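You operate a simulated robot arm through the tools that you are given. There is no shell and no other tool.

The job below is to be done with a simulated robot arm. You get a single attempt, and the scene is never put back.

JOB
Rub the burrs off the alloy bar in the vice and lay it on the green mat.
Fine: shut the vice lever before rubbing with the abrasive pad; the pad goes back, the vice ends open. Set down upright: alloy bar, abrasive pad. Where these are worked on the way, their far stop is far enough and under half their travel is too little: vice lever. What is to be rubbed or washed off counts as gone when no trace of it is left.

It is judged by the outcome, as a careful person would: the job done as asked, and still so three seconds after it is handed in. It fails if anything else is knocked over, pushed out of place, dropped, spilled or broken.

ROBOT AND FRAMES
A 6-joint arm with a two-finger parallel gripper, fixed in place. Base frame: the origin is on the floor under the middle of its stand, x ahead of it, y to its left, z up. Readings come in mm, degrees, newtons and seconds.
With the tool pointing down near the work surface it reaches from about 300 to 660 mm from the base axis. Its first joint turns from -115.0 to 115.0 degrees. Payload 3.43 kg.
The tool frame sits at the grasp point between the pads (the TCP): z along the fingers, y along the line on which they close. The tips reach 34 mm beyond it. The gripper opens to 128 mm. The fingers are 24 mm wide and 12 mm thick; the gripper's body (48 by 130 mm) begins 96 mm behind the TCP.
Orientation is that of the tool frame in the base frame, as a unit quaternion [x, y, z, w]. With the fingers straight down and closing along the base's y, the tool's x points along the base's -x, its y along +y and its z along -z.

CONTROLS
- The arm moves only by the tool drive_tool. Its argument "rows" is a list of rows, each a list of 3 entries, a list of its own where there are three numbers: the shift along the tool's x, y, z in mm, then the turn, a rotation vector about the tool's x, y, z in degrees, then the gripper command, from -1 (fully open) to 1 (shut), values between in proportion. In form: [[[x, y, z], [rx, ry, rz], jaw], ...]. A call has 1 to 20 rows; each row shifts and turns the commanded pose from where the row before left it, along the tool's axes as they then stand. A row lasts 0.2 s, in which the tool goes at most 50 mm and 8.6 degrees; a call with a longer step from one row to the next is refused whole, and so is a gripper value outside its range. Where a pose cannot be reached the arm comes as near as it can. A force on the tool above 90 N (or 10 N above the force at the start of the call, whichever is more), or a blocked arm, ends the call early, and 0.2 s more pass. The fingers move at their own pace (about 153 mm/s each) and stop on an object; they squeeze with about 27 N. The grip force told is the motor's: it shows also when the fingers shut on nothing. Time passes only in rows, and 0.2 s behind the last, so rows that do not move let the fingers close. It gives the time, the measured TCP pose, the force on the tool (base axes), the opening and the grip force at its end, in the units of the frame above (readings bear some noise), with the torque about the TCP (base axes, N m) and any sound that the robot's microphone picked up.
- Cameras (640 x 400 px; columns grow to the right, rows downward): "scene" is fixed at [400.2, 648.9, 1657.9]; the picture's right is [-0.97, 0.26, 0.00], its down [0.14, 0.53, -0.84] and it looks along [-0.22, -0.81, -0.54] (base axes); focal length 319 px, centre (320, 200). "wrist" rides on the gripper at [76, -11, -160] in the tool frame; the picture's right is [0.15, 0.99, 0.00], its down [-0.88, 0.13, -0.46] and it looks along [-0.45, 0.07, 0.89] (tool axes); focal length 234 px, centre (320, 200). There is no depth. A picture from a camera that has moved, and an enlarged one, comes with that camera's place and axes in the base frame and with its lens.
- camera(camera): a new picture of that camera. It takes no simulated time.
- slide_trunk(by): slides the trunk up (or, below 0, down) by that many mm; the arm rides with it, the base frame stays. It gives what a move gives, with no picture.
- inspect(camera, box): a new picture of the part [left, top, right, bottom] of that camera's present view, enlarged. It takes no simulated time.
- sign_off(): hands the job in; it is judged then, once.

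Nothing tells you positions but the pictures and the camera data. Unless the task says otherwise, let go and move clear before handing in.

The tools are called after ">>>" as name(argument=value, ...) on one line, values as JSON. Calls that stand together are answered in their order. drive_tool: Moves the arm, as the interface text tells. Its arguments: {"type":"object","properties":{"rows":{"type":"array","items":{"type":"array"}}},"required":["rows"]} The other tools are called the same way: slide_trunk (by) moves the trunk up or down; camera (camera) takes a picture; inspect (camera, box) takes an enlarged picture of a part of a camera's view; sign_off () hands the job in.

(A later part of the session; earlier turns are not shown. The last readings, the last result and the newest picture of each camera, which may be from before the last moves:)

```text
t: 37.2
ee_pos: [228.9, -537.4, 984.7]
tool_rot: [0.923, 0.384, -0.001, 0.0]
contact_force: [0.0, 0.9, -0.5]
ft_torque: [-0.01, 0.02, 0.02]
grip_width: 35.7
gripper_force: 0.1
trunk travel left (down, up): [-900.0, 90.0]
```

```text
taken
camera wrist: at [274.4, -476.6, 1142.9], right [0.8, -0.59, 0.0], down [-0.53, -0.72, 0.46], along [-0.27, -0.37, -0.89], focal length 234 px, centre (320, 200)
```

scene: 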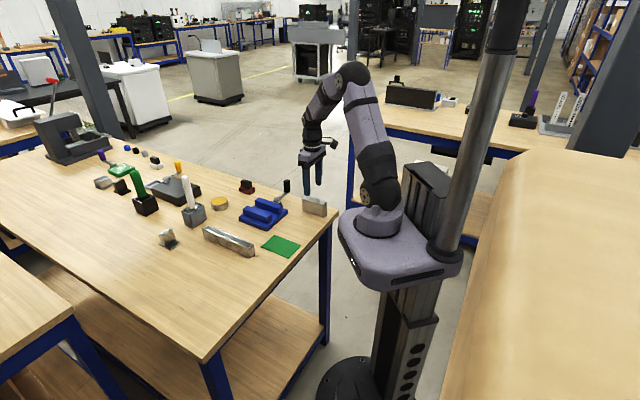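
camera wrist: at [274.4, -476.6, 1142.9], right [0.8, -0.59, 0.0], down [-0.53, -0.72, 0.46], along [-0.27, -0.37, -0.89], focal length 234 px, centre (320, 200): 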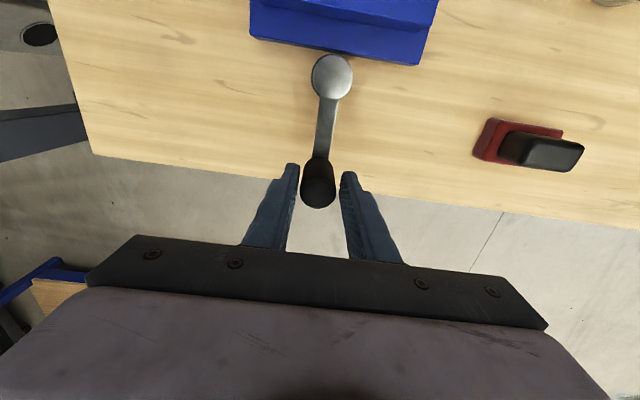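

Handle is centred again with the fingers on the opposite sides. I'll push the lever gently counter-clockwise.

>>> drive_tool(rows=[[[0.1, 4.5, 0], [0, 0, -3], 0.44], [[0.2, 4.5, 0], [0, 0, -3], 0.44], [[0.2, 4.2, 0], [0, 0, -3], 0.44], [[0, 0, 0], [0, 0, 0], 0.44]])

>>> inspect(camera="wrist", box=[240, 100, 400, 240])

```text
t: 38.2
ee_pos: [238.0, -546.1, 983.7]
tool_rot: [0.89, 0.456, 0.0, -0.001]
contact_force: [-1.4, 1.0, -0.7]
ft_torque: [0.0, -0.03, 0.02]
grip_width: 36.7
gripper_force: 0.7
trunk travel left (down, up): [-900.0, 90.0]
```

```text
2.86 times, centred on (320, 170) of wrist
camera zoom: at [273.9, -478.4, 1143.2], right [0.89, -0.46, 0.0], down [-0.41, -0.79, 0.46], along [-0.21, -0.4, -0.89], focal length 669 px, centre (320, 286)
```

zoom: 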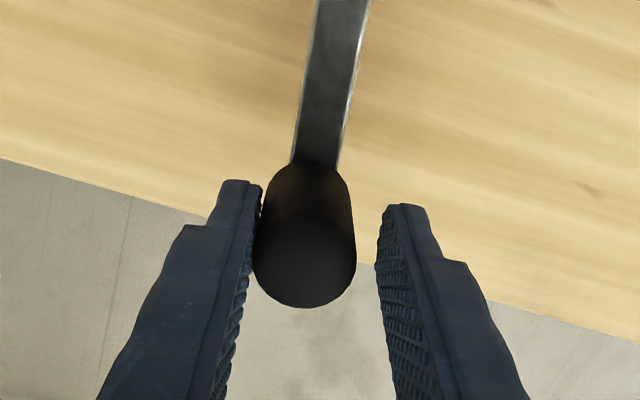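

The lever follows with almost no force: counter-clockwise shuts it. I'll continue along the arc.

>>> drive_tool(rows=[[[0.3, 6.9, 0], [0, 0, -5], 0.44], [[0.3, 6.9, 0], [0, 0, -5], 0.44], [[0.3, 6.9, 0], [0, 0, -5], 0.44], [[0.3, 6.9, 0], [0, 0, -5], 0.44], [[0.3, 6.9, 0], [0, 0, -5], 0.44], [[0.3, 6.9, 0], [0, 0, -5], 0.44], [[0, 0, 0], [0, 0, 0], 0.44]])

>>> camera(camera="wrist")

```text
t: 39.8
ee_pos: [276.7, -561.0, 984.8]
tool_rot: [0.742, 0.671, -0.001, 0.0]
contact_force: [-0.8, 0.3, 0.0]
ft_torque: [0.03, -0.02, -0.01]
grip_width: 36.1
gripper_force: 0.8
trunk travel left (down, up): [-900.0, 90.0]
```

```text
taken
camera wrist: at [273.3, -484.7, 1143.1], right [1.0, 0.05, 0.0], down [0.04, -0.89, 0.46], along [0.02, -0.45, -0.89], focal length 234 px, centre (320, 200)
```

wrist: 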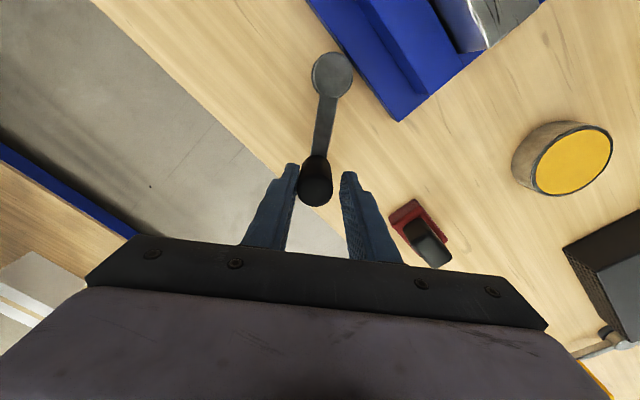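

>>> drive_tool(rows=[[[0.3, 6.9, 0], [0, 0, -5], 0.44], [[0.3, 6.9, 0], [0, 0, -5], 0.44], [[0.3, 6.9, 0], [0, 0, -5], 0.44], [[0.3, 6.9, 0], [0, 0, -5], 0.44], [[0, 0, 0], [0, 0, 0], 0.44]])

>>> camera(camera="wrist")

```text
t: 41.0
ee_pos: [303.0, -552.7, 984.1]
tool_rot: [0.614, 0.789, -0.002, -0.001]
contact_force: [0.2, 0.6, -1.1]
ft_torque: [0.01, -0.01, 0.02]
grip_width: 36.0
gripper_force: 0.7
out of reach, approached as far as the arm can: row 2
trunk travel left (down, up): [-900.0, 90.0]
```

```text
taken
camera wrist: at [272.8, -482.8, 1143.2], right [0.92, 0.39, 0.0], down [0.34, -0.82, 0.46], along [0.17, -0.42, -0.89], focal length 234 px, centre (320, 200)
```

wrist: 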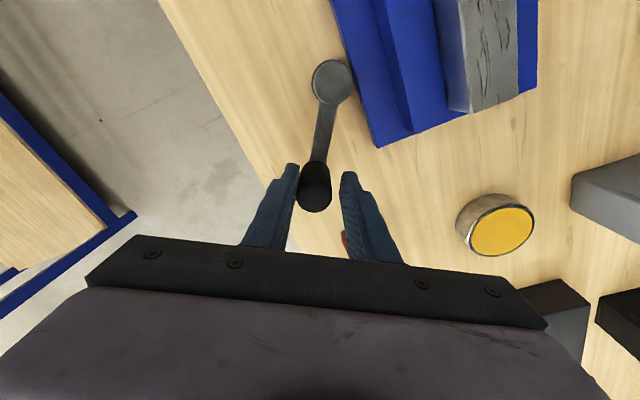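

The lever has swung about 59° freely; now the arm is at its reach limit here. I'll look at the arm posture to decide how to move the trunk for more reach.

>>> camera(camera="scene")

```text
taken
```

scene: 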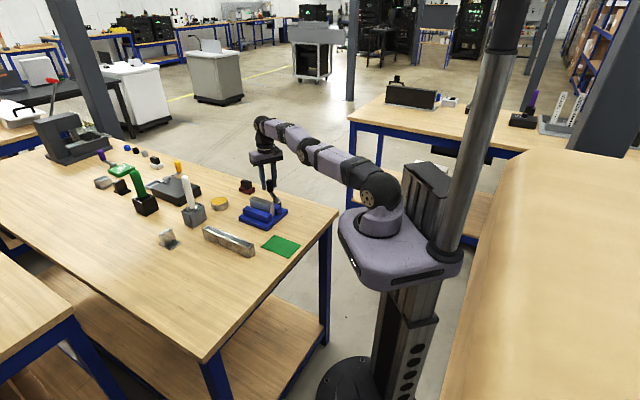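

>>> inspect(camera="scene", box=[230, 90, 470, 240])

```text
2.67 times, centred on (350, 165) of scene
camera zoom: at [400.2, 648.9, 1657.9], right [-0.97, 0.26, 0.0], down [0.14, 0.53, -0.84], along [-0.22, -0.81, -0.54], focal length 852 px, centre (240, 293)
```

zoom: 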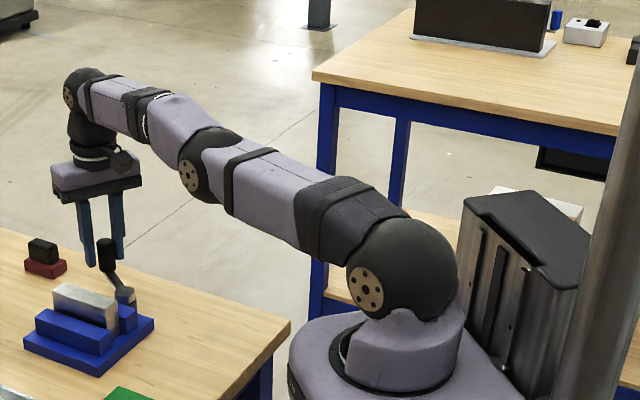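

The arm seems nearly stretched, though only one row was clipped. I'll try continuing the arc a little more.

>>> drive_tool(rows=[[[0.3, 6.5, 0], [0, 0, -5], 0.44], [[0.3, 6.5, 0], [0, 0, -5], 0.44], [[0, 0, 0], [0, 0, 0], 0.44]])

>>> camera(camera="wrist")

```text
t: 41.8
ee_pos: [312.3, -547.4, 983.0]
tool_rot: [0.543, 0.839, -0.001, -0.001]
contact_force: [-0.7, -1.8, -0.5]
ft_torque: [0.01, -0.02, 0.02]
grip_width: 36.5
gripper_force: 0.6
trunk travel left (down, up): [-900.0, 90.0]
```

```text
taken
camera wrist: at [272.3, -483.9, 1142.6], right [0.84, 0.54, 0.0], down [0.48, -0.75, 0.45], along [0.24, -0.38, -0.89], focal length 234 px, centre (320, 200)
```

wrist: 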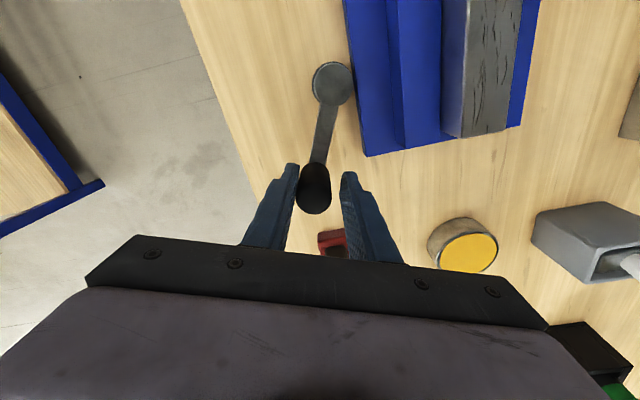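

>>> drive_tool(rows=[[[0.2, 6.3, 0], [0, 0, -5], 0.44], [[0.2, 6.3, 0], [0, 0, -5], 0.44], [[0, 0, 0], [0, 0, 0], 0.44]])

>>> camera(camera="wrist")

```text
t: 42.6
ee_pos: [324.3, -542.5, 983.3]
tool_rot: [0.468, 0.884, 0.0, -0.001]
contact_force: [-3.9, -0.5, -0.8]
ft_torque: [0.01, -0.02, -0.03]
grip_width: 37.4
gripper_force: 1.5
trunk travel left (down, up): [-900.0, 90.0]
```

```text
taken
camera wrist: at [272.6, -486.7, 1142.8], right [0.74, 0.68, 0.0], down [0.6, -0.66, 0.45], along [0.31, -0.33, -0.89], focal length 234 px, centre (320, 200)
```

wrist: 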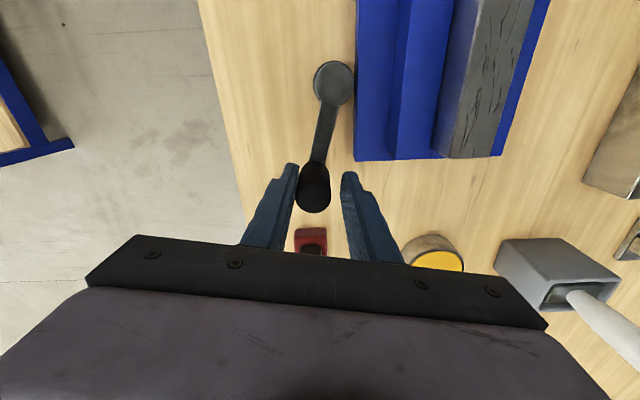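

>>> drive_tool(rows=[[[0.2, 5, 0], [0, 0, -4], 0.44], [[0.2, 5, 0], [0, 0, -4], 0.44], [[0, 0, 0], [0, 0, 0], 0.44]])

>>> inspect(camera="wrist", box=[220, 40, 540, 240])

```text
t: 43.4
ee_pos: [331.3, -536.3, 983.6]
tool_rot: [0.406, 0.914, -0.001, -0.002]
contact_force: [-9.9, -2.3, -0.8]
ft_torque: [0.0, 0.12, -0.12]
grip_width: 41.3
gripper_force: 5.4
trunk travel left (down, up): [-900.0, 90.0]
```

```text
2.00 times, centred on (380, 140) of wrist
camera zoom: at [271.9, -489.4, 1142.9], right [0.64, 0.77, 0.0], down [0.69, -0.57, 0.45], along [0.35, -0.29, -0.89], focal length 468 px, centre (200, 320)
```

zoom: 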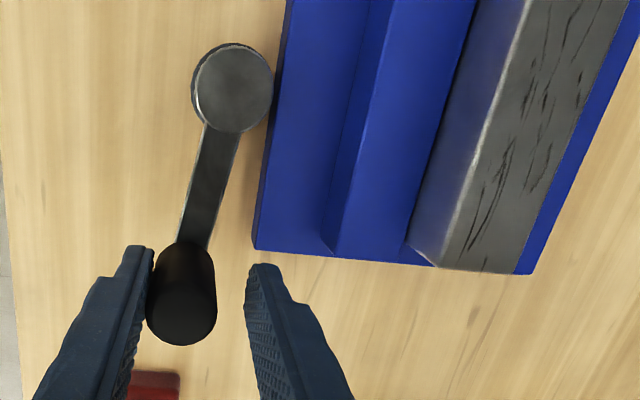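

>>> drive_tool(rows=[[[0, 4, 0], [0, 0, -2], 0.44], [[0, 0, 0], [0, 0, 0], 0.44]])

>>> inspect(camera="wrist", box=[220, 40, 540, 240])

>>> inspect(camera="scene", box=[225, 160, 321, 220])

```text
t: 44.0
ee_pos: [332.0, -535.0, 983.7]
tool_rot: [0.389, 0.921, -0.001, -0.003]
contact_force: [-17.1, -5.8, -1.4]
ft_torque: [-0.03, 0.12, -0.18]
grip_width: 45.4
gripper_force: 8.3
trunk travel left (down, up): [-900.0, 90.0]
```

```text
2.00 times, centred on (380, 140) of wrist
camera zoom: at [271.6, -489.4, 1142.9], right [0.61, 0.79, 0.0], down [0.71, -0.54, 0.45], along [0.36, -0.28, -0.89], focal length 468 px, centre (200, 320)
```

zoom: 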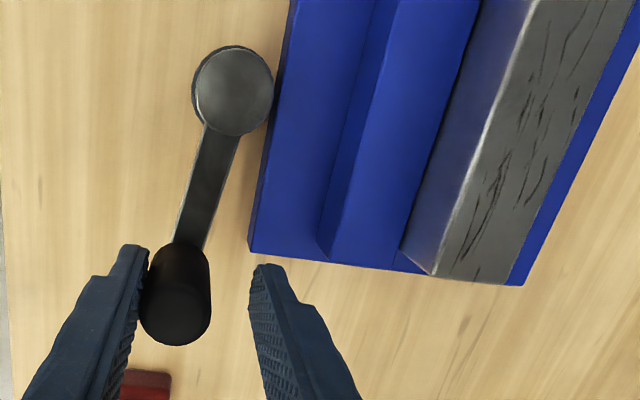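

```text
6.67 times, centred on (273, 190) of scene
camera zoom: at [400.2, 648.9, 1657.9], right [-0.97, 0.26, 0.0], down [0.14, 0.53, -0.84], along [-0.22, -0.81, -0.54], focal length 2130 px, centre (633, 267)
```

zoom: 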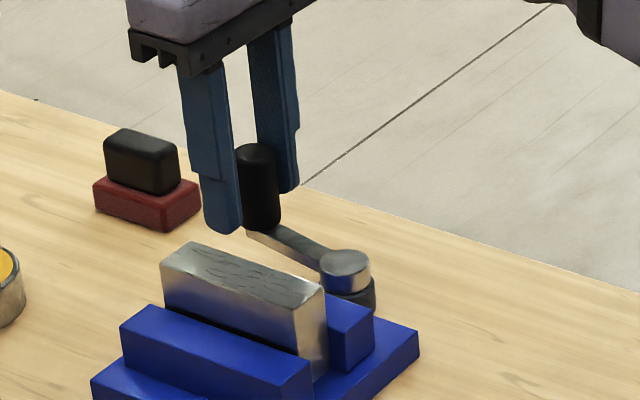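

The lever is firmly against its far stop (about 80° of travel, force building): the vice is shut. I'll relieve the push, rise clear, and verify that it stays.

>>> drive_tool(rows=[[[0, -4, 0], [0, 0, 0], 0.4], [[0, -3.5, 0], [0, 0, 0], 0.3], [[0, 0, 0], [0, 0, 0], 0.25], [[0, 0, -15], [0, 0, 0], 0.25], [[0, 0, -30], [0, 0, 0], 0.25], [[0, 0, -30], [0, 0, 0], 0.25], [[0, 0, 0], [0, 0, 0], 0.25]])

>>> camera(camera="wrist")

>>> inspect(camera="scene", box=[225, 160, 321, 220])

```text
t: 45.6
ee_pos: [327.4, -533.1, 1057.9]
tool_rot: [0.391, 0.921, -0.001, -0.001]
contact_force: [0.2, 0.4, 0.7]
ft_torque: [0.0, 0.0, 0.02]
grip_width: 48.1
gripper_force: 0.0
out of reach, approached as far as the arm can: row 5, 6
trunk travel left (down, up): [-900.0, 90.0]
```

```text
taken
camera wrist: at [267.5, -487.5, 1217.2], right [0.61, 0.79, 0.0], down [0.71, -0.54, 0.45], along [0.36, -0.28, -0.89], focal length 234 px, centre (320, 200)
```

wrist: 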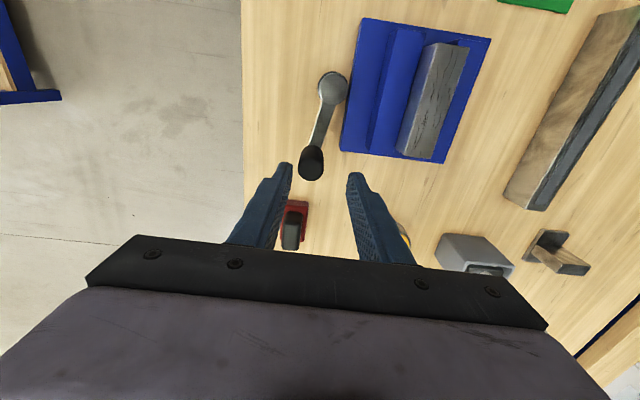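

```text
6.67 times, centred on (273, 190) of scene
camera zoom: at [400.2, 648.9, 1657.9], right [-0.97, 0.26, 0.0], down [0.14, 0.53, -0.84], along [-0.22, -0.81, -0.54], focal length 2130 px, centre (633, 267)
```

zoom: 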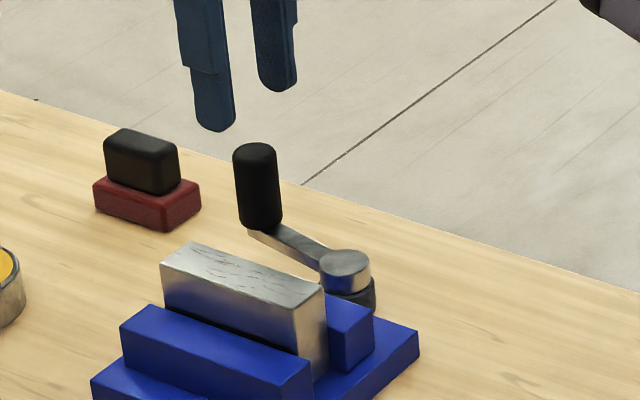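

The lever stays shut, against its stop. Now I'll measure the abrasive pad precisely, from both cameras.

>>> inspect(camera="scene", box=[232, 172, 264, 198])

>>> inspect(camera="wrist", box=[260, 180, 340, 250])

```text
15.38 times, centred on (248, 185) of scene
camera zoom: at [400.2, 648.9, 1657.9], right [-0.97, 0.26, 0.0], down [0.14, 0.53, -0.84], along [-0.22, -0.81, -0.54], focal length 4914 px, centre (1428, 431)
```

zoom: 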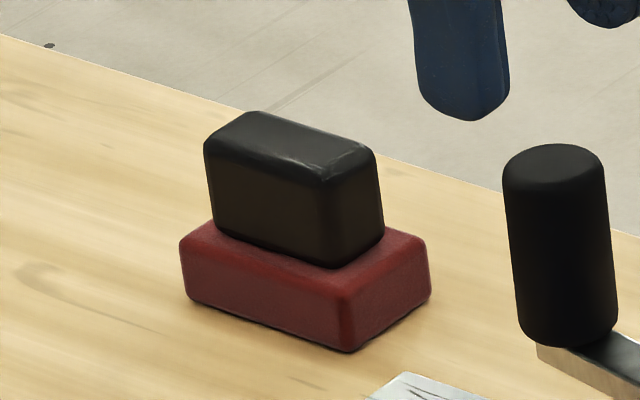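

```text
5.71 times, centred on (300, 215) of wrist
camera zoom: at [267.5, -487.5, 1217.2], right [0.61, 0.79, 0.0], down [0.71, -0.54, 0.45], along [0.36, -0.28, -0.89], focal length 1338 px, centre (434, 114)
```

zoom: 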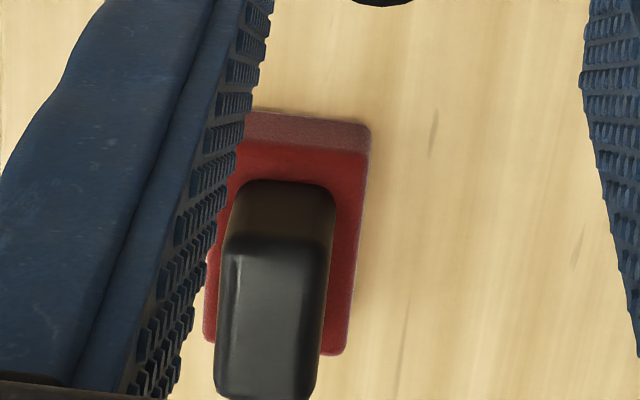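

The pad's base is about 64×39×18 mm centred near (398.7, -638.5), with a 44×24×30 mm black grip on top, aligned with the 45° diagonal. It lies beyond vertical-tool reach, so I'll tilt the tool 35° outward and move above it.

>>> drive_tool(rows=[[[0, 0, 0], [0, 0, -1.5], 0], [[0, 0, 0], [0, -7, 0], 0], [[0, 0, 0], [0, -7, 0], 0], [[0, 0, 0], [0, -7, 0], 0], [[0, 0, 0], [0, -7, 0], 0], [[0, 0, 0], [0, -7, 0], 0], [[0, 0, 0], [0, 0, 0], 0]])

>>> camera(camera="wrist")

```text
t: 47.2
ee_pos: [326.8, -533.8, 1057.3]
tool_rot: [0.36, 0.883, -0.114, 0.277]
contact_force: [0.8, -0.4, -0.1]
ft_torque: [-0.06, 0.01, 0.03]
grip_width: 64.1
gripper_force: 0.2
trunk travel left (down, up): [-900.0, 90.0]
```

```text
taken
camera wrist: at [210.2, -434.7, 1144.5], right [0.61, 0.79, -0.09], down [0.42, -0.23, 0.88], along [0.67, -0.57, -0.47], focal length 234 px, centre (320, 200)
```

wrist: 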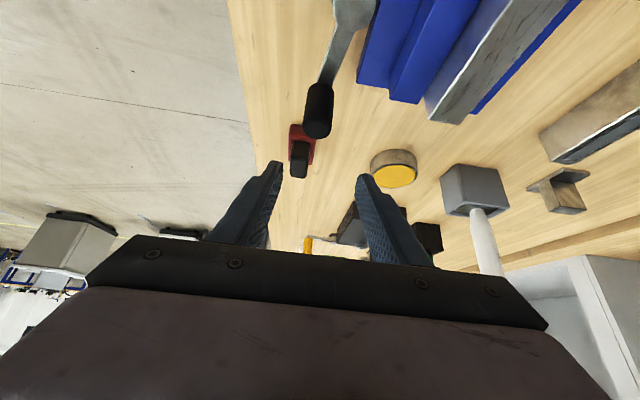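

>>> drive_tool(rows=[[[-16, -4.9, 15.4], [0, 0, 0], 0], [[-16, -4.9, 15.4], [0, 0, 0], 0], [[-16, -4.9, 15.4], [0, 0, 0], 0], [[-16, -4.9, 15.4], [0, 0, 0], 0], [[-16, -4.8, 15.5], [0, 0, 0], 0], [[0, 0, 0], [0, 0, 0], 0]])

>>> camera(camera="wrist")

>>> inspect(camera="scene", box=[200, 100, 360, 200])

```text
t: 48.6
ee_pos: [389.0, -627.8, 1041.8]
tool_rot: [0.36, 0.884, -0.114, 0.277]
contact_force: [0.0, 0.3, 1.0]
ft_torque: [-0.03, 0.02, 0.0]
grip_width: 64.1
gripper_force: 0.1
trunk travel left (down, up): [-900.0, 90.0]
```

```text
taken
camera wrist: at [271.4, -528.5, 1127.7], right [0.61, 0.79, -0.08], down [0.42, -0.23, 0.88], along [0.67, -0.57, -0.47], focal length 234 px, centre (320, 200)
```

wrist: 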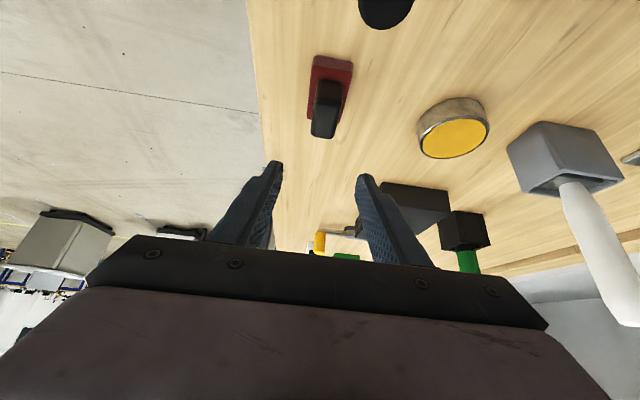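

```text
4.00 times, centred on (280, 150) of scene
camera zoom: at [400.2, 648.9, 1657.9], right [-0.97, 0.26, 0.0], down [0.14, 0.53, -0.84], along [-0.22, -0.81, -0.54], focal length 1278 px, centre (480, 400)
```

zoom: 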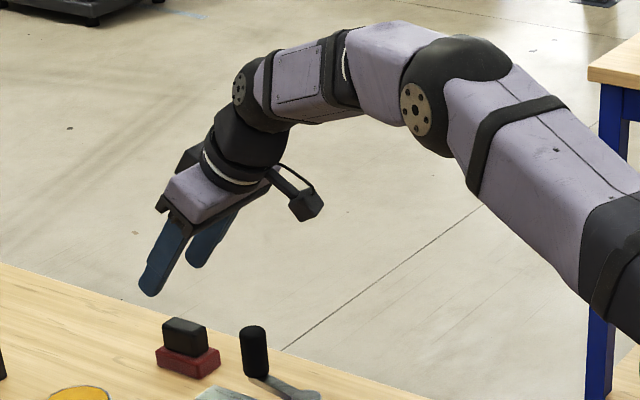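

The tilted tool reaches over the pad with margin. I'll check the alignment in detail before descending.

>>> inspect(camera="wrist", box=[264, 40, 392, 120])

>>> inspect(camera="wrist", box=[260, 90, 388, 170])

```text
5.00 times, centred on (328, 80) of wrist
camera zoom: at [271.4, -528.5, 1127.7], right [0.61, 0.79, -0.08], down [0.42, -0.23, 0.88], along [0.67, -0.57, -0.47], focal length 1171 px, centre (280, 800)
```

zoom: 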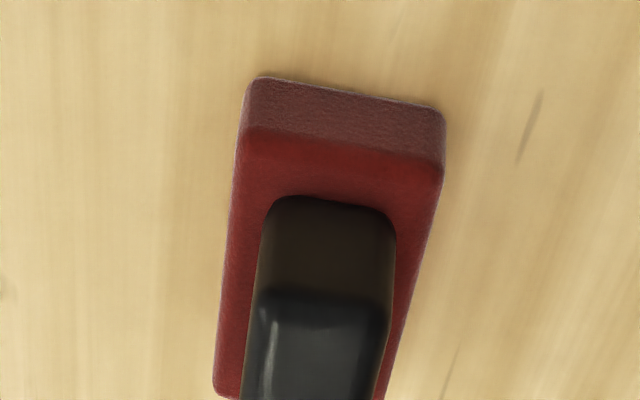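

```text
5.00 times, centred on (324, 130) of wrist
camera zoom: at [271.4, -528.5, 1127.7], right [0.61, 0.79, -0.08], down [0.42, -0.23, 0.88], along [0.67, -0.57, -0.47], focal length 1171 px, centre (300, 550)
```

zoom: 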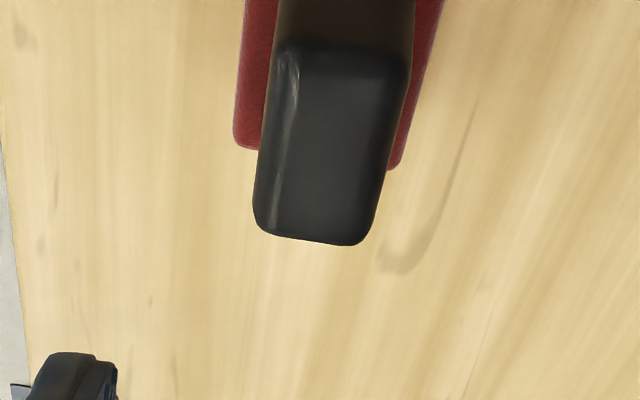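

>>> drive_tool(rows=[[[11.4, -0.4, 16.4], [0, 0, 0], 0], [[11.4, -0.4, 16.4], [0, 0, 0], 0], [[11.4, 0, 16.4], [0, 0, 0], 0], [[8.6, 0, 12.3], [0, 0, 0], 0], [[0, 0, 0], [0, 0, 0], 0.2], [[0, 0, 0], [0, 0, 0], 0.2]])

>>> inspect(camera="scene", box=[220, 150, 284, 200])

>>> inspect(camera="wrist", box=[240, 120, 400, 240])

```text
t: 50.0
ee_pos: [388.1, -627.4, 965.1]
tool_rot: [0.359, 0.884, -0.114, 0.278]
contact_force: [-0.3, 1.0, -0.1]
ft_torque: [0.02, 0.0, 0.02]
grip_width: 51.2
gripper_force: 0.1
trunk travel left (down, up): [-900.0, 90.0]
```

```text
8.00 times, centred on (252, 175) of scene
camera zoom: at [400.2, 648.9, 1657.9], right [-0.97, 0.26, 0.0], down [0.14, 0.53, -0.84], along [-0.22, -0.81, -0.54], focal length 2555 px, centre (864, 400)
```

zoom: 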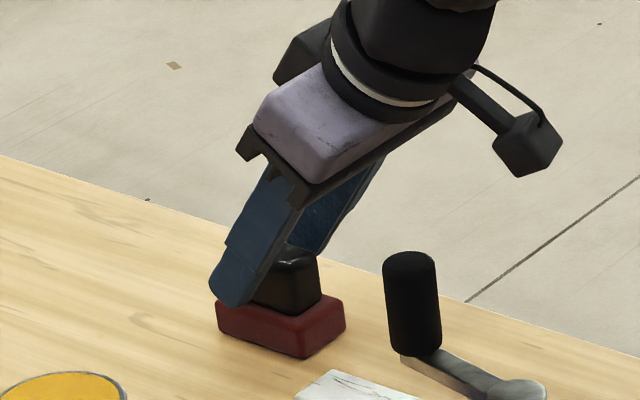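

```text
3.33 times, centred on (320, 180) of wrist
camera zoom: at [270.9, -529.4, 1052.6], right [0.61, 0.79, -0.08], down [0.42, -0.23, 0.88], along [0.67, -0.57, -0.47], focal length 781 px, centre (320, 267)
```

zoom: 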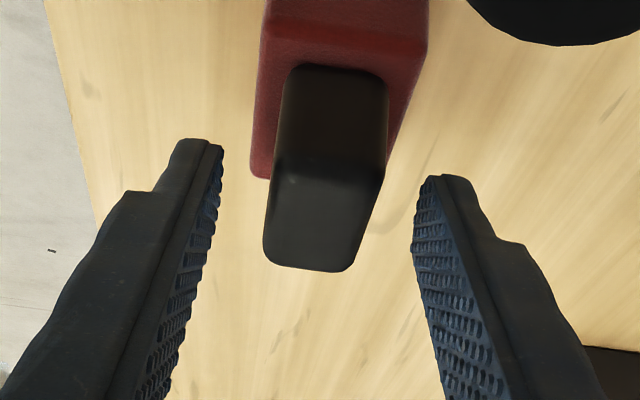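

>>> drive_tool(rows=[[[2.9, 0, 4.1], [0, 0, 0], 0.2], [[2, 0, 2.9], [0, 0, 0], 0.2], [[0, 0, 0], [0, 0, 0], 0.4], [[0, 0, 0], [0, 0, 0], 0.6], [[0, 0, 0], [0, 0, 0], 1], [[0, 0, 0], [0, 0, 0], 1], [[0, 0, 0], [0, 0, 0], 1]])

>>> inspect(camera="wrist", box=[240, 90, 400, 240])

>>> inspect(camera="scene", box=[220, 150, 284, 200])

```text
t: 51.6
ee_pos: [387.2, -627.4, 957.6]
tool_rot: [0.36, 0.883, -0.113, 0.278]
contact_force: [-0.1, 0.4, 1.5]
ft_torque: [0.0, 0.0, 0.02]
grip_width: 25.1
gripper_force: 27.5
trunk travel left (down, up): [-900.0, 90.0]
```

```text
2.67 times, centred on (320, 165) of wrist
camera zoom: at [270.6, -529.3, 1043.9], right [0.61, 0.79, -0.08], down [0.42, -0.23, 0.88], along [0.67, -0.57, -0.47], focal length 624 px, centre (320, 293)
```

zoom: 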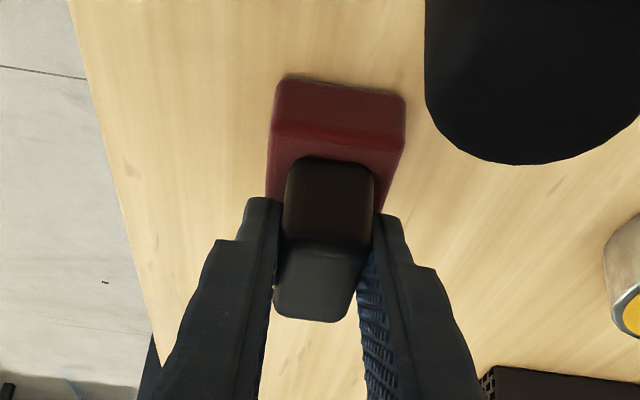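

```text
8.00 times, centred on (252, 175) of scene
camera zoom: at [400.2, 648.9, 1657.9], right [-0.97, 0.26, 0.0], down [0.14, 0.53, -0.84], along [-0.22, -0.81, -0.54], focal length 2555 px, centre (864, 400)
```

zoom: 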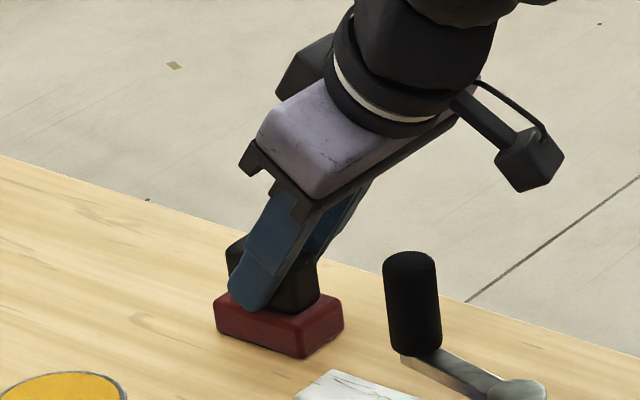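

The pad is held (25 mm). I'll lift it straight up and look at the bar's exact position in the shut vice.

>>> drive_tool(rows=[[[-5.7, 0, -8.2], [0, 0, 0], 1], [[-11.4, 0, -16.4], [0, 0, 0], 1], [[-17.1, 0, -24.6], [0, 0, 0], 1], [[-17.1, 0, -24.6], [0, 0, 0], 1], [[-17.1, 0, -24.6], [0, 0, 0], 1], [[0, 0, 0], [0, 0, 0], 1]])

>>> inspect(camera="scene", box=[240, 180, 288, 220])

>>> inspect(camera="scene", box=[210, 130, 306, 190])

>>> camera(camera="wrist")

```text
t: 53.0
ee_pos: [389.8, -628.5, 1075.9]
tool_rot: [0.359, 0.884, -0.112, 0.277]
contact_force: [0.2, 0.2, -0.9]
ft_torque: [0.03, 0.0, 0.01]
grip_width: 25.1
gripper_force: 27.8
trunk travel left (down, up): [-900.0, 90.0]
```

```text
10.00 times, centred on (264, 200) of scene
camera zoom: at [400.2, 648.9, 1657.9], right [-0.97, 0.26, 0.0], down [0.14, 0.53, -0.84], along [-0.22, -0.81, -0.54], focal length 3194 px, centre (880, 200)
```

zoom: 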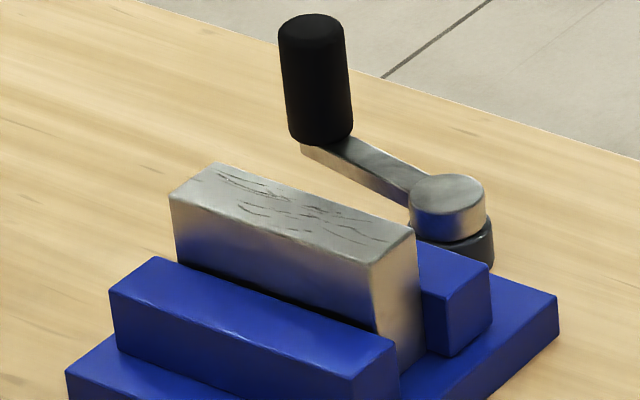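

```text
6.67 times, centred on (258, 160) of scene
camera zoom: at [400.2, 648.9, 1657.9], right [-0.97, 0.26, 0.0], down [0.14, 0.53, -0.84], along [-0.22, -0.81, -0.54], focal length 2130 px, centre (733, 467)
```

zoom: 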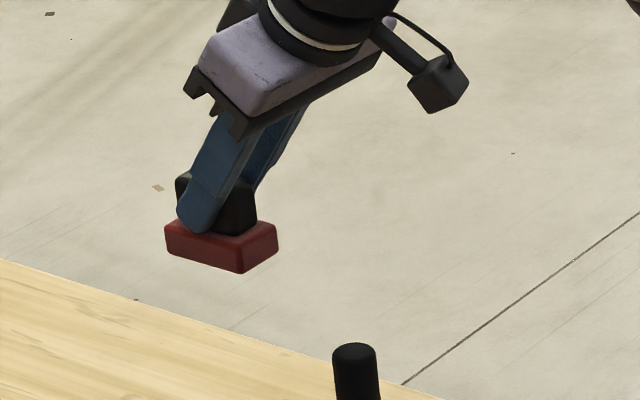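

```text
taken
camera wrist: at [271.5, -529.4, 1163.4], right [0.61, 0.79, -0.08], down [0.42, -0.23, 0.88], along [0.67, -0.57, -0.47], focal length 234 px, centre (320, 200)
```

wrist: 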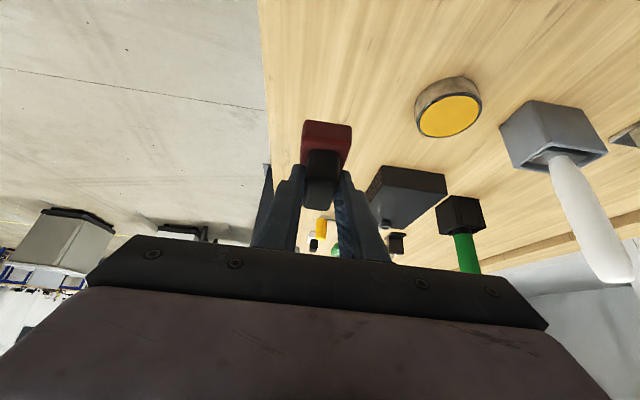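

The pad hangs level in the grip, and the bar's top is centred near (350, -419). I'll carry the pad above the bar.

>>> drive_tool(rows=[[[22.3, 17.5, -15.6], [0, 0, 0], 1], [[22.3, 17.5, -15.6], [0, 0, 0], 1], [[22.3, 17.5, -15.6], [0, 0, 0], 1], [[22.3, 17.5, -15.6], [0, 0, 0], 1], [[22.3, 17.4, -15.6], [0, 0, 0], 1], [[22.3, 17.4, -15.5], [0, 0, 0], 1], [[22.2, 17.4, -15.5], [0, 0, 0], 1], [[0, 0, 0], [0, 0, 0], 1], [[0, 0, 0], [0, 0, 0], 1]])

>>> camera(camera="wrist")

>>> inspect(camera="scene", box=[220, 140, 316, 220])

```text
t: 55.0
ee_pos: [338.0, -407.5, 1077.5]
tool_rot: [0.36, 0.883, -0.114, 0.278]
contact_force: [0.4, 0.6, -0.4]
ft_torque: [-0.01, -0.01, -0.01]
grip_width: 24.8
gripper_force: 27.1
trunk travel left (down, up): [-900.0, 90.0]
```

```text
taken
camera wrist: at [220.2, -307.9, 1164.4], right [0.61, 0.79, -0.09], down [0.42, -0.23, 0.88], along [0.67, -0.57, -0.47], focal length 234 px, centre (320, 200)
```

wrist: 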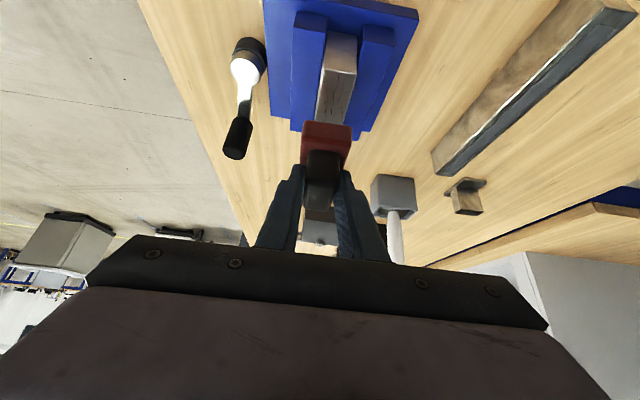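

```text
5.00 times, centred on (268, 180) of scene
camera zoom: at [400.2, 648.9, 1657.9], right [-0.97, 0.26, 0.0], down [0.14, 0.53, -0.84], along [-0.22, -0.81, -0.54], focal length 1597 px, centre (580, 300)
```

zoom: 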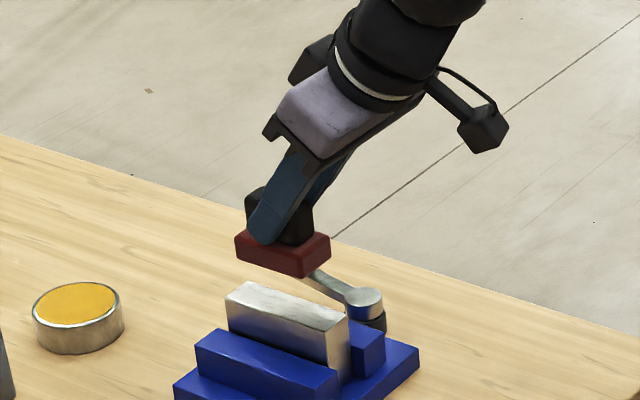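

The pad is over the bar. I'll lower it until just above contact, then in small steps.

>>> drive_tool(rows=[[[8.6, 0, 12.3], [0, 0, 0], 1], [[8.6, 0, 12.3], [0, 0, 0], 1], [[5.1, 0, 7.4], [0, 0, 0], 1], [[0, 0, 0], [0, 0, 0], 1]])

>>> inspect(camera="scene", box=[236, 170, 284, 210])

>>> inspect(camera="wrist", box=[250, 60, 410, 160])

```text
t: 56.0
ee_pos: [337.8, -406.8, 1038.0]
tool_rot: [0.36, 0.883, -0.114, 0.277]
contact_force: [0.2, -0.2, -2.0]
ft_torque: [0.0, 0.02, 0.0]
grip_width: 25.2
gripper_force: 26.8
trunk travel left (down, up): [-900.0, 90.0]
```

```text
10.00 times, centred on (260, 190) of scene
camera zoom: at [400.2, 648.9, 1657.9], right [-0.97, 0.26, 0.0], down [0.14, 0.53, -0.84], along [-0.22, -0.81, -0.54], focal length 3194 px, centre (920, 300)
```

zoom: 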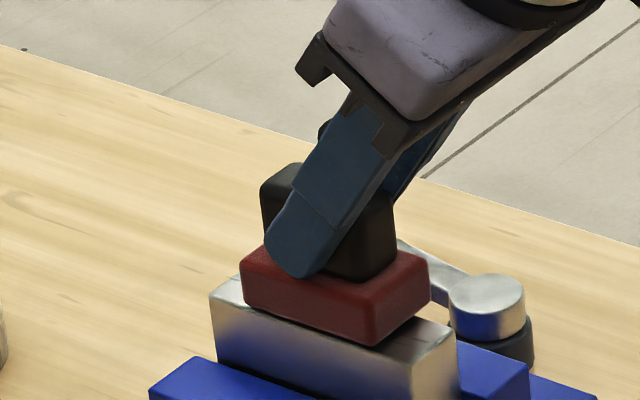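

```text
4.00 times, centred on (330, 110) of wrist
camera zoom: at [220.6, -308.6, 1124.7], right [0.61, 0.79, -0.08], down [0.42, -0.23, 0.88], along [0.67, -0.57, -0.47], focal length 937 px, centre (280, 560)
```

zoom: 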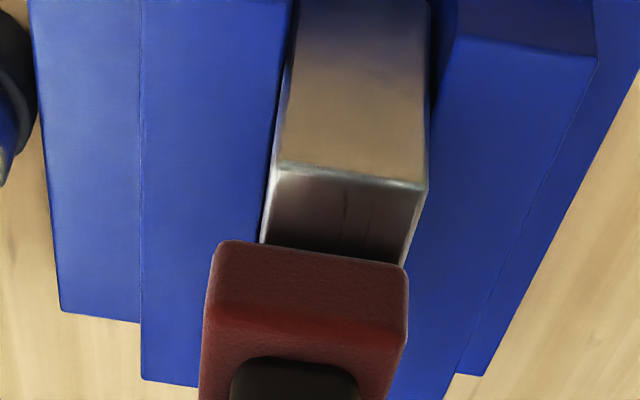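

The pad sits about 4 mm off the bar's centreline; I'll correct sideways and lower to contact in small steps.

>>> drive_tool(rows=[[[0, 4.2, 0], [0, 0, 0], 1], [[1.7, 0, 2.5], [0, 0, 0], 1], [[0, 0, 0], [0, 0, 0], 1]])

```text
t: 56.8
ee_pos: [341.0, -405.5, 1036.3]
tool_rot: [0.36, 0.883, -0.115, 0.279]
contact_force: [0.1, 0.6, 13.0]
ft_torque: [0.21, 0.17, -0.04]
grip_width: 25.1
gripper_force: 27.0
trunk travel left (down, up): [-900.0, 90.0]
```

Contact made at about 13 N. I'll start rubbing along the bar with gentle strokes.

>>> drive_tool(rows=[[[-6.55, -0.1, 4.57], [0, 0, 0], 1], [[-6.55, -0.1, 4.57], [0, 0, 0], 1], [[6.55, 0.1, -4.57], [0, 0, 0], 1], [[6.55, 0.1, -4.57], [0, 0, 0], 1], [[6.55, 0.1, -4.57], [0, 0, 0], 1], [[6.55, 0.1, -4.57], [0, 0, 0], 1], [[-6.55, -0.1, 4.57], [0, 0, 0], 1], [[-6.55, -0.1, 4.57], [0, 0, 0], 1]])

>>> inspect(camera="scene", box=[236, 170, 284, 210])

>>> inspect(camera="wrist", box=[250, 60, 410, 160])

```text
t: 58.6
ee_pos: [338.5, -402.9, 1036.4]
tool_rot: [0.36, 0.883, -0.115, 0.279]
contact_force: [-4.3, 3.0, 21.9]
ft_torque: [0.05, 0.06, -0.02]
grip_width: 25.3
gripper_force: 27.2
trunk travel left (down, up): [-900.0, 90.0]
```

```text
10.00 times, centred on (260, 190) of scene
camera zoom: at [400.2, 648.9, 1657.9], right [-0.97, 0.26, 0.0], down [0.14, 0.53, -0.84], along [-0.22, -0.81, -0.54], focal length 3194 px, centre (920, 300)
```

zoom: 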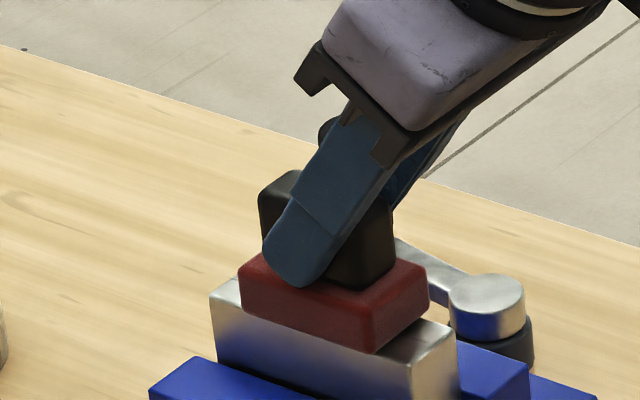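

```text
4.00 times, centred on (330, 110) of wrist
camera zoom: at [221.6, -304.3, 1123.0], right [0.61, 0.79, -0.09], down [0.42, -0.23, 0.88], along [0.67, -0.57, -0.47], focal length 937 px, centre (280, 560)
```

zoom: 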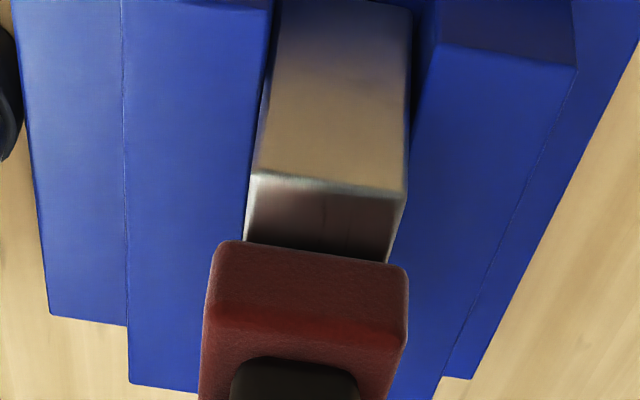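

Force is 22 N; I'll ease off slightly and use longer strokes to cover the whole top.

>>> drive_tool(rows=[[[-0.3, 0, -0.45], [0, 0, 0], 1], [[-9, -0.12, 6.28], [0, 0, 0], 1], [[-9, -0.12, 6.28], [0, 0, 0], 1], [[9, 0.12, -6.28], [0, 0, 0], 1], [[9, 0.12, -6.28], [0, 0, 0], 1], [[9, 0.12, -6.28], [0, 0, 0], 1], [[9, 0.12, -6.28], [0, 0, 0], 1], [[-9, -0.12, 6.28], [0, 0, 0], 1], [[-9, -0.12, 6.28], [0, 0, 0], 1], [[-9, -0.12, 6.28], [0, 0, 0], 1], [[-9, -0.12, 6.28], [0, 0, 0], 1]])

>>> inspect(camera="wrist", box=[250, 40, 410, 160])

>>> inspect(camera="scene", box=[236, 170, 284, 210])

```text
t: 61.0
ee_pos: [355.4, -420.3, 1036.3]
tool_rot: [0.36, 0.883, -0.114, 0.278]
contact_force: [-3.0, 3.3, 15.3]
ft_torque: [0.0, 0.02, 0.02]
grip_width: 25.1
gripper_force: 27.0
trunk travel left (down, up): [-900.0, 90.0]
```

```text
3.33 times, centred on (330, 100) of wrist
camera zoom: at [238.0, -320.3, 1123.2], right [0.61, 0.79, -0.09], down [0.42, -0.23, 0.88], along [0.68, -0.57, -0.47], focal length 781 px, centre (287, 533)
```

zoom: 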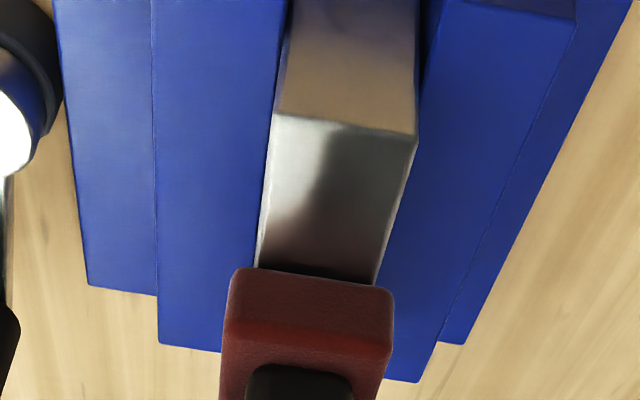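

```text
10.00 times, centred on (260, 190) of scene
camera zoom: at [400.2, 648.9, 1657.9], right [-0.97, 0.26, 0.0], down [0.14, 0.53, -0.84], along [-0.22, -0.81, -0.54], focal length 3194 px, centre (920, 300)
```

zoom: 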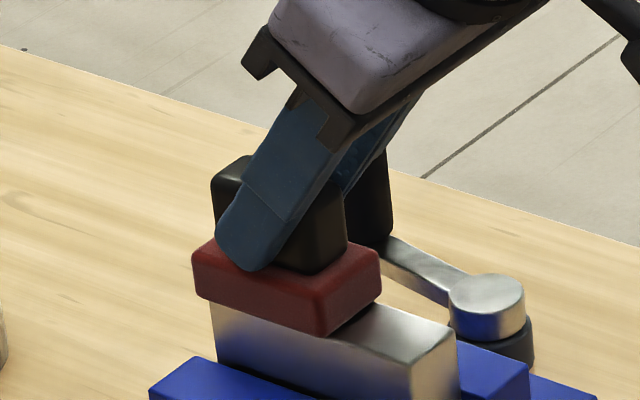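

The exposed half is already clean. A few more full strokes, then I'll lift and inspect.

>>> drive_tool(rows=[[[9, 0.12, -6.28], [0, 0, 0], 1], [[9, 0.12, -6.28], [0, 0, 0], 1], [[9, 0.12, -6.28], [0, 0, 0], 1], [[9, 0.12, -6.28], [0, 0, 0], 1], [[-9, -0.12, 6.28], [0, 0, 0], 1], [[-9, -0.12, 6.28], [0, 0, 0], 1], [[-9, -0.12, 6.28], [0, 0, 0], 1], [[-9, -0.12, 6.28], [0, 0, 0], 1], [[9, 0.12, -6.28], [0, 0, 0], 1], [[9, 0.12, -6.28], [0, 0, 0], 1], [[9, 0.12, -6.28], [0, 0, 0], 1], [[9, 0.12, -6.28], [0, 0, 0], 1], [[-9, -0.12, 6.28], [0, 0, 0], 1], [[-9, -0.12, 6.28], [0, 0, 0], 1]])

>>> drive_tool(rows=[[[-5.7, 0, -8.2], [0, 0, 0], 1], [[-11.4, 0, -16.4], [0, 0, 0], 1], [[-11.4, 0, -16.4], [0, 0, 0], 1], [[0, 0, 0], [0, 0, 0], 1]])

>>> inspect(camera="scene", box=[240, 180, 288, 220])

>>> inspect(camera="wrist", box=[250, 30, 410, 150])

```text
t: 64.0
ee_pos: [339.4, -404.1, 1036.2]
tool_rot: [0.361, 0.883, -0.115, 0.278]
contact_force: [-2.2, 1.6, 15.5]
ft_torque: [-0.05, -0.06, 0.05]
grip_width: 25.1
gripper_force: 26.9
trunk travel left (down, up): [-900.0, 90.0]
```

```text
t: 65.0
ee_pos: [342.0, -404.0, 1085.7]
tool_rot: [0.36, 0.884, -0.114, 0.278]
contact_force: [-0.7, 0.1, -0.5]
ft_torque: [-0.01, 0.03, 0.01]
grip_width: 25.1
gripper_force: 26.9
trunk travel left (down, up): [-900.0, 90.0]
```

```text
10.00 times, centred on (264, 200) of scene
camera zoom: at [400.2, 648.9, 1657.9], right [-0.97, 0.26, 0.0], down [0.14, 0.53, -0.84], along [-0.22, -0.81, -0.54], focal length 3194 px, centre (880, 200)
```

zoom: 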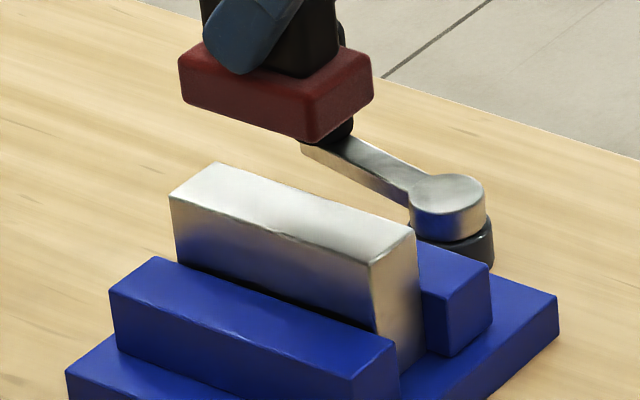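

```text
3.33 times, centred on (330, 90) of wrist
camera zoom: at [223.3, -305.7, 1173.1], right [0.61, 0.79, -0.08], down [0.42, -0.23, 0.88], along [0.67, -0.57, -0.47], focal length 781 px, centre (287, 567)
```

zoom: 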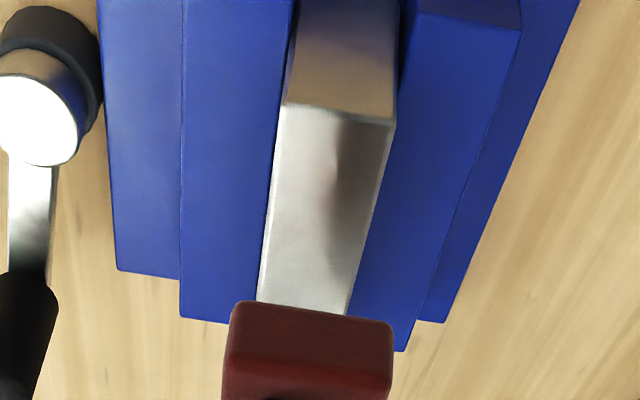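

>>> inspect(camera="scene", box=[254, 192, 286, 212])

>>> inspect(camera="wrist", box=[310, 55, 374, 125])

>>> inspect(camera="scene", box=[236, 160, 284, 200])

```text
16.00 times, centred on (270, 202) of scene
camera zoom: at [400.2, 648.9, 1657.9], right [-0.97, 0.26, 0.0], down [0.14, 0.53, -0.84], along [-0.22, -0.81, -0.54], focal length 5111 px, centre (1120, 168)
```

zoom: 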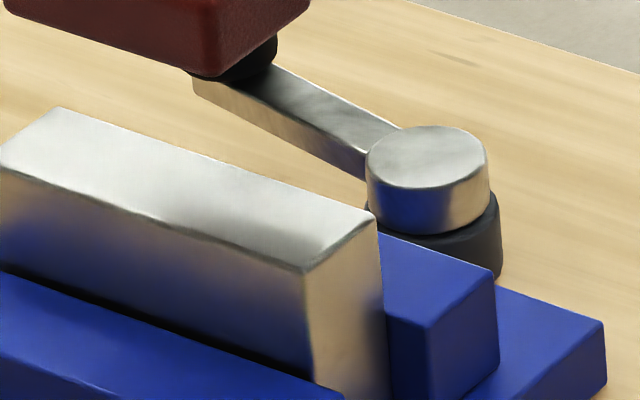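

```text
5.71 times, centred on (342, 90) of wrist
camera zoom: at [223.3, -305.7, 1173.1], right [0.61, 0.79, -0.08], down [0.42, -0.23, 0.88], along [0.67, -0.57, -0.47], focal length 1338 px, centre (194, 829)
```

zoom: 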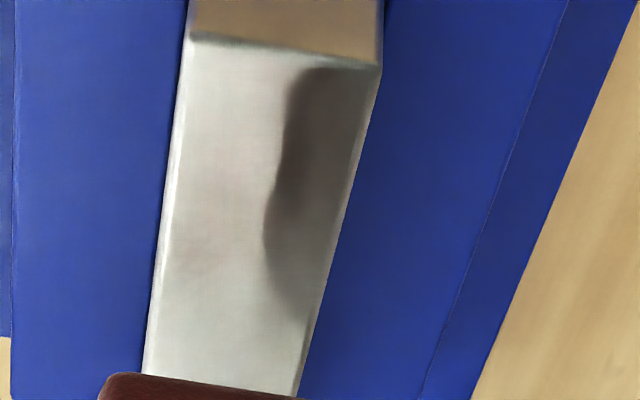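

```text
10.00 times, centred on (260, 180) of scene
camera zoom: at [400.2, 648.9, 1657.9], right [-0.97, 0.26, 0.0], down [0.14, 0.53, -0.84], along [-0.22, -0.81, -0.54], focal length 3194 px, centre (920, 400)
```

zoom: 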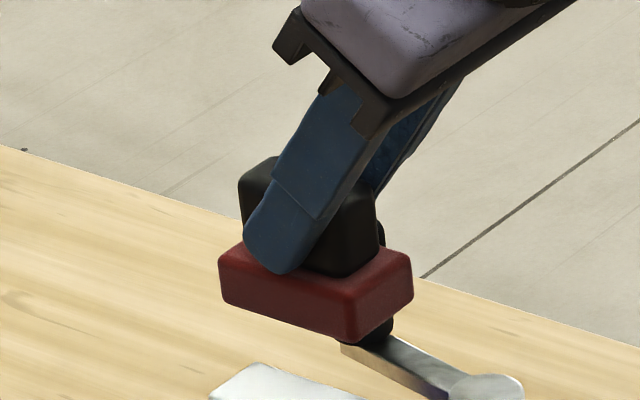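

The top of the bar is clean (only a soft reflection). I'll carry the pad back to exactly above where it came from.

>>> drive_tool(rows=[[[-22.3, -18.1, 15.7], [0, 0, 0], 1], [[-22.3, -18.1, 15.7], [0, 0, 0], 1], [[-22.3, -18.1, 15.65], [0, 0, 0], 1], [[-22.3, -18.1, 15.6], [0, 0, 0], 1], [[-22.3, -18.0, 15.6], [0, 0, 0], 1], [[-22.2, -18.0, 15.6], [0, 0, 0], 1], [[-22.2, -18.0, 15.7], [0, 0, 0], 1], [[0, 0, 0], [0, 0, 0], 1], [[14.3, 0, 20.5], [0, 0, 0], 1], [[14.3, 0, 20.5], [0, 0, 0], 1], [[14.3, 0, 20.5], [0, 0, 0], 1], [[11.4, 0, 16.4], [0, 0, 0], 1], [[0, 0, 0], [0, 0, 0], 1]])

>>> inspect(camera="scene", box=[220, 150, 284, 200])

>>> camera(camera="wrist")

```text
t: 67.8
ee_pos: [387.1, -629.1, 988.9]
tool_rot: [0.359, 0.883, -0.114, 0.278]
contact_force: [0.3, -0.2, -1.1]
ft_torque: [0.0, 0.02, 0.03]
grip_width: 25.2
gripper_force: 27.0
trunk travel left (down, up): [-900.0, 90.0]
```

```text
8.00 times, centred on (252, 175) of scene
camera zoom: at [400.2, 648.9, 1657.9], right [-0.97, 0.26, 0.0], down [0.14, 0.53, -0.84], along [-0.22, -0.81, -0.54], focal length 2555 px, centre (864, 400)
```

zoom: 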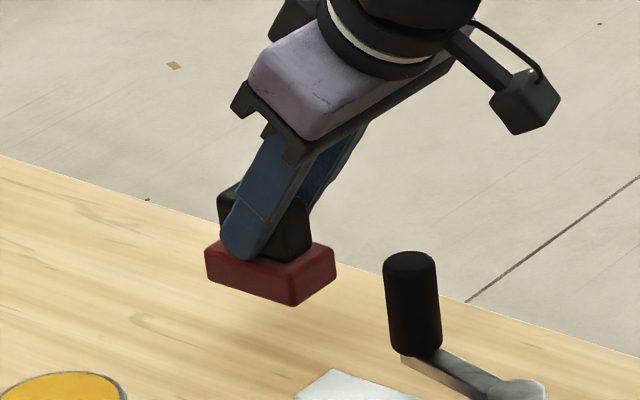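

```text
taken
camera wrist: at [270.4, -530.1, 1076.4], right [0.61, 0.79, -0.08], down [0.42, -0.23, 0.88], along [0.67, -0.57, -0.47], focal length 234 px, centre (320, 200)
```

wrist: 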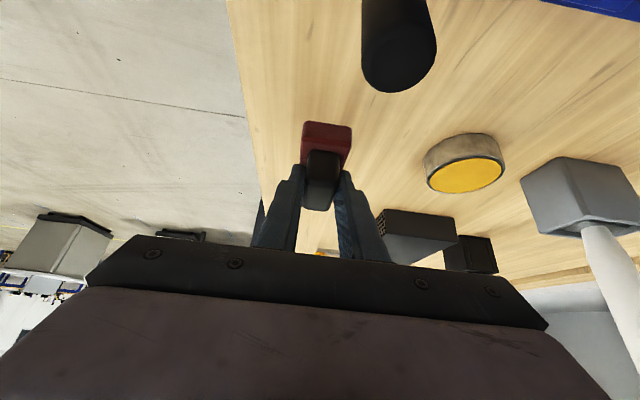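

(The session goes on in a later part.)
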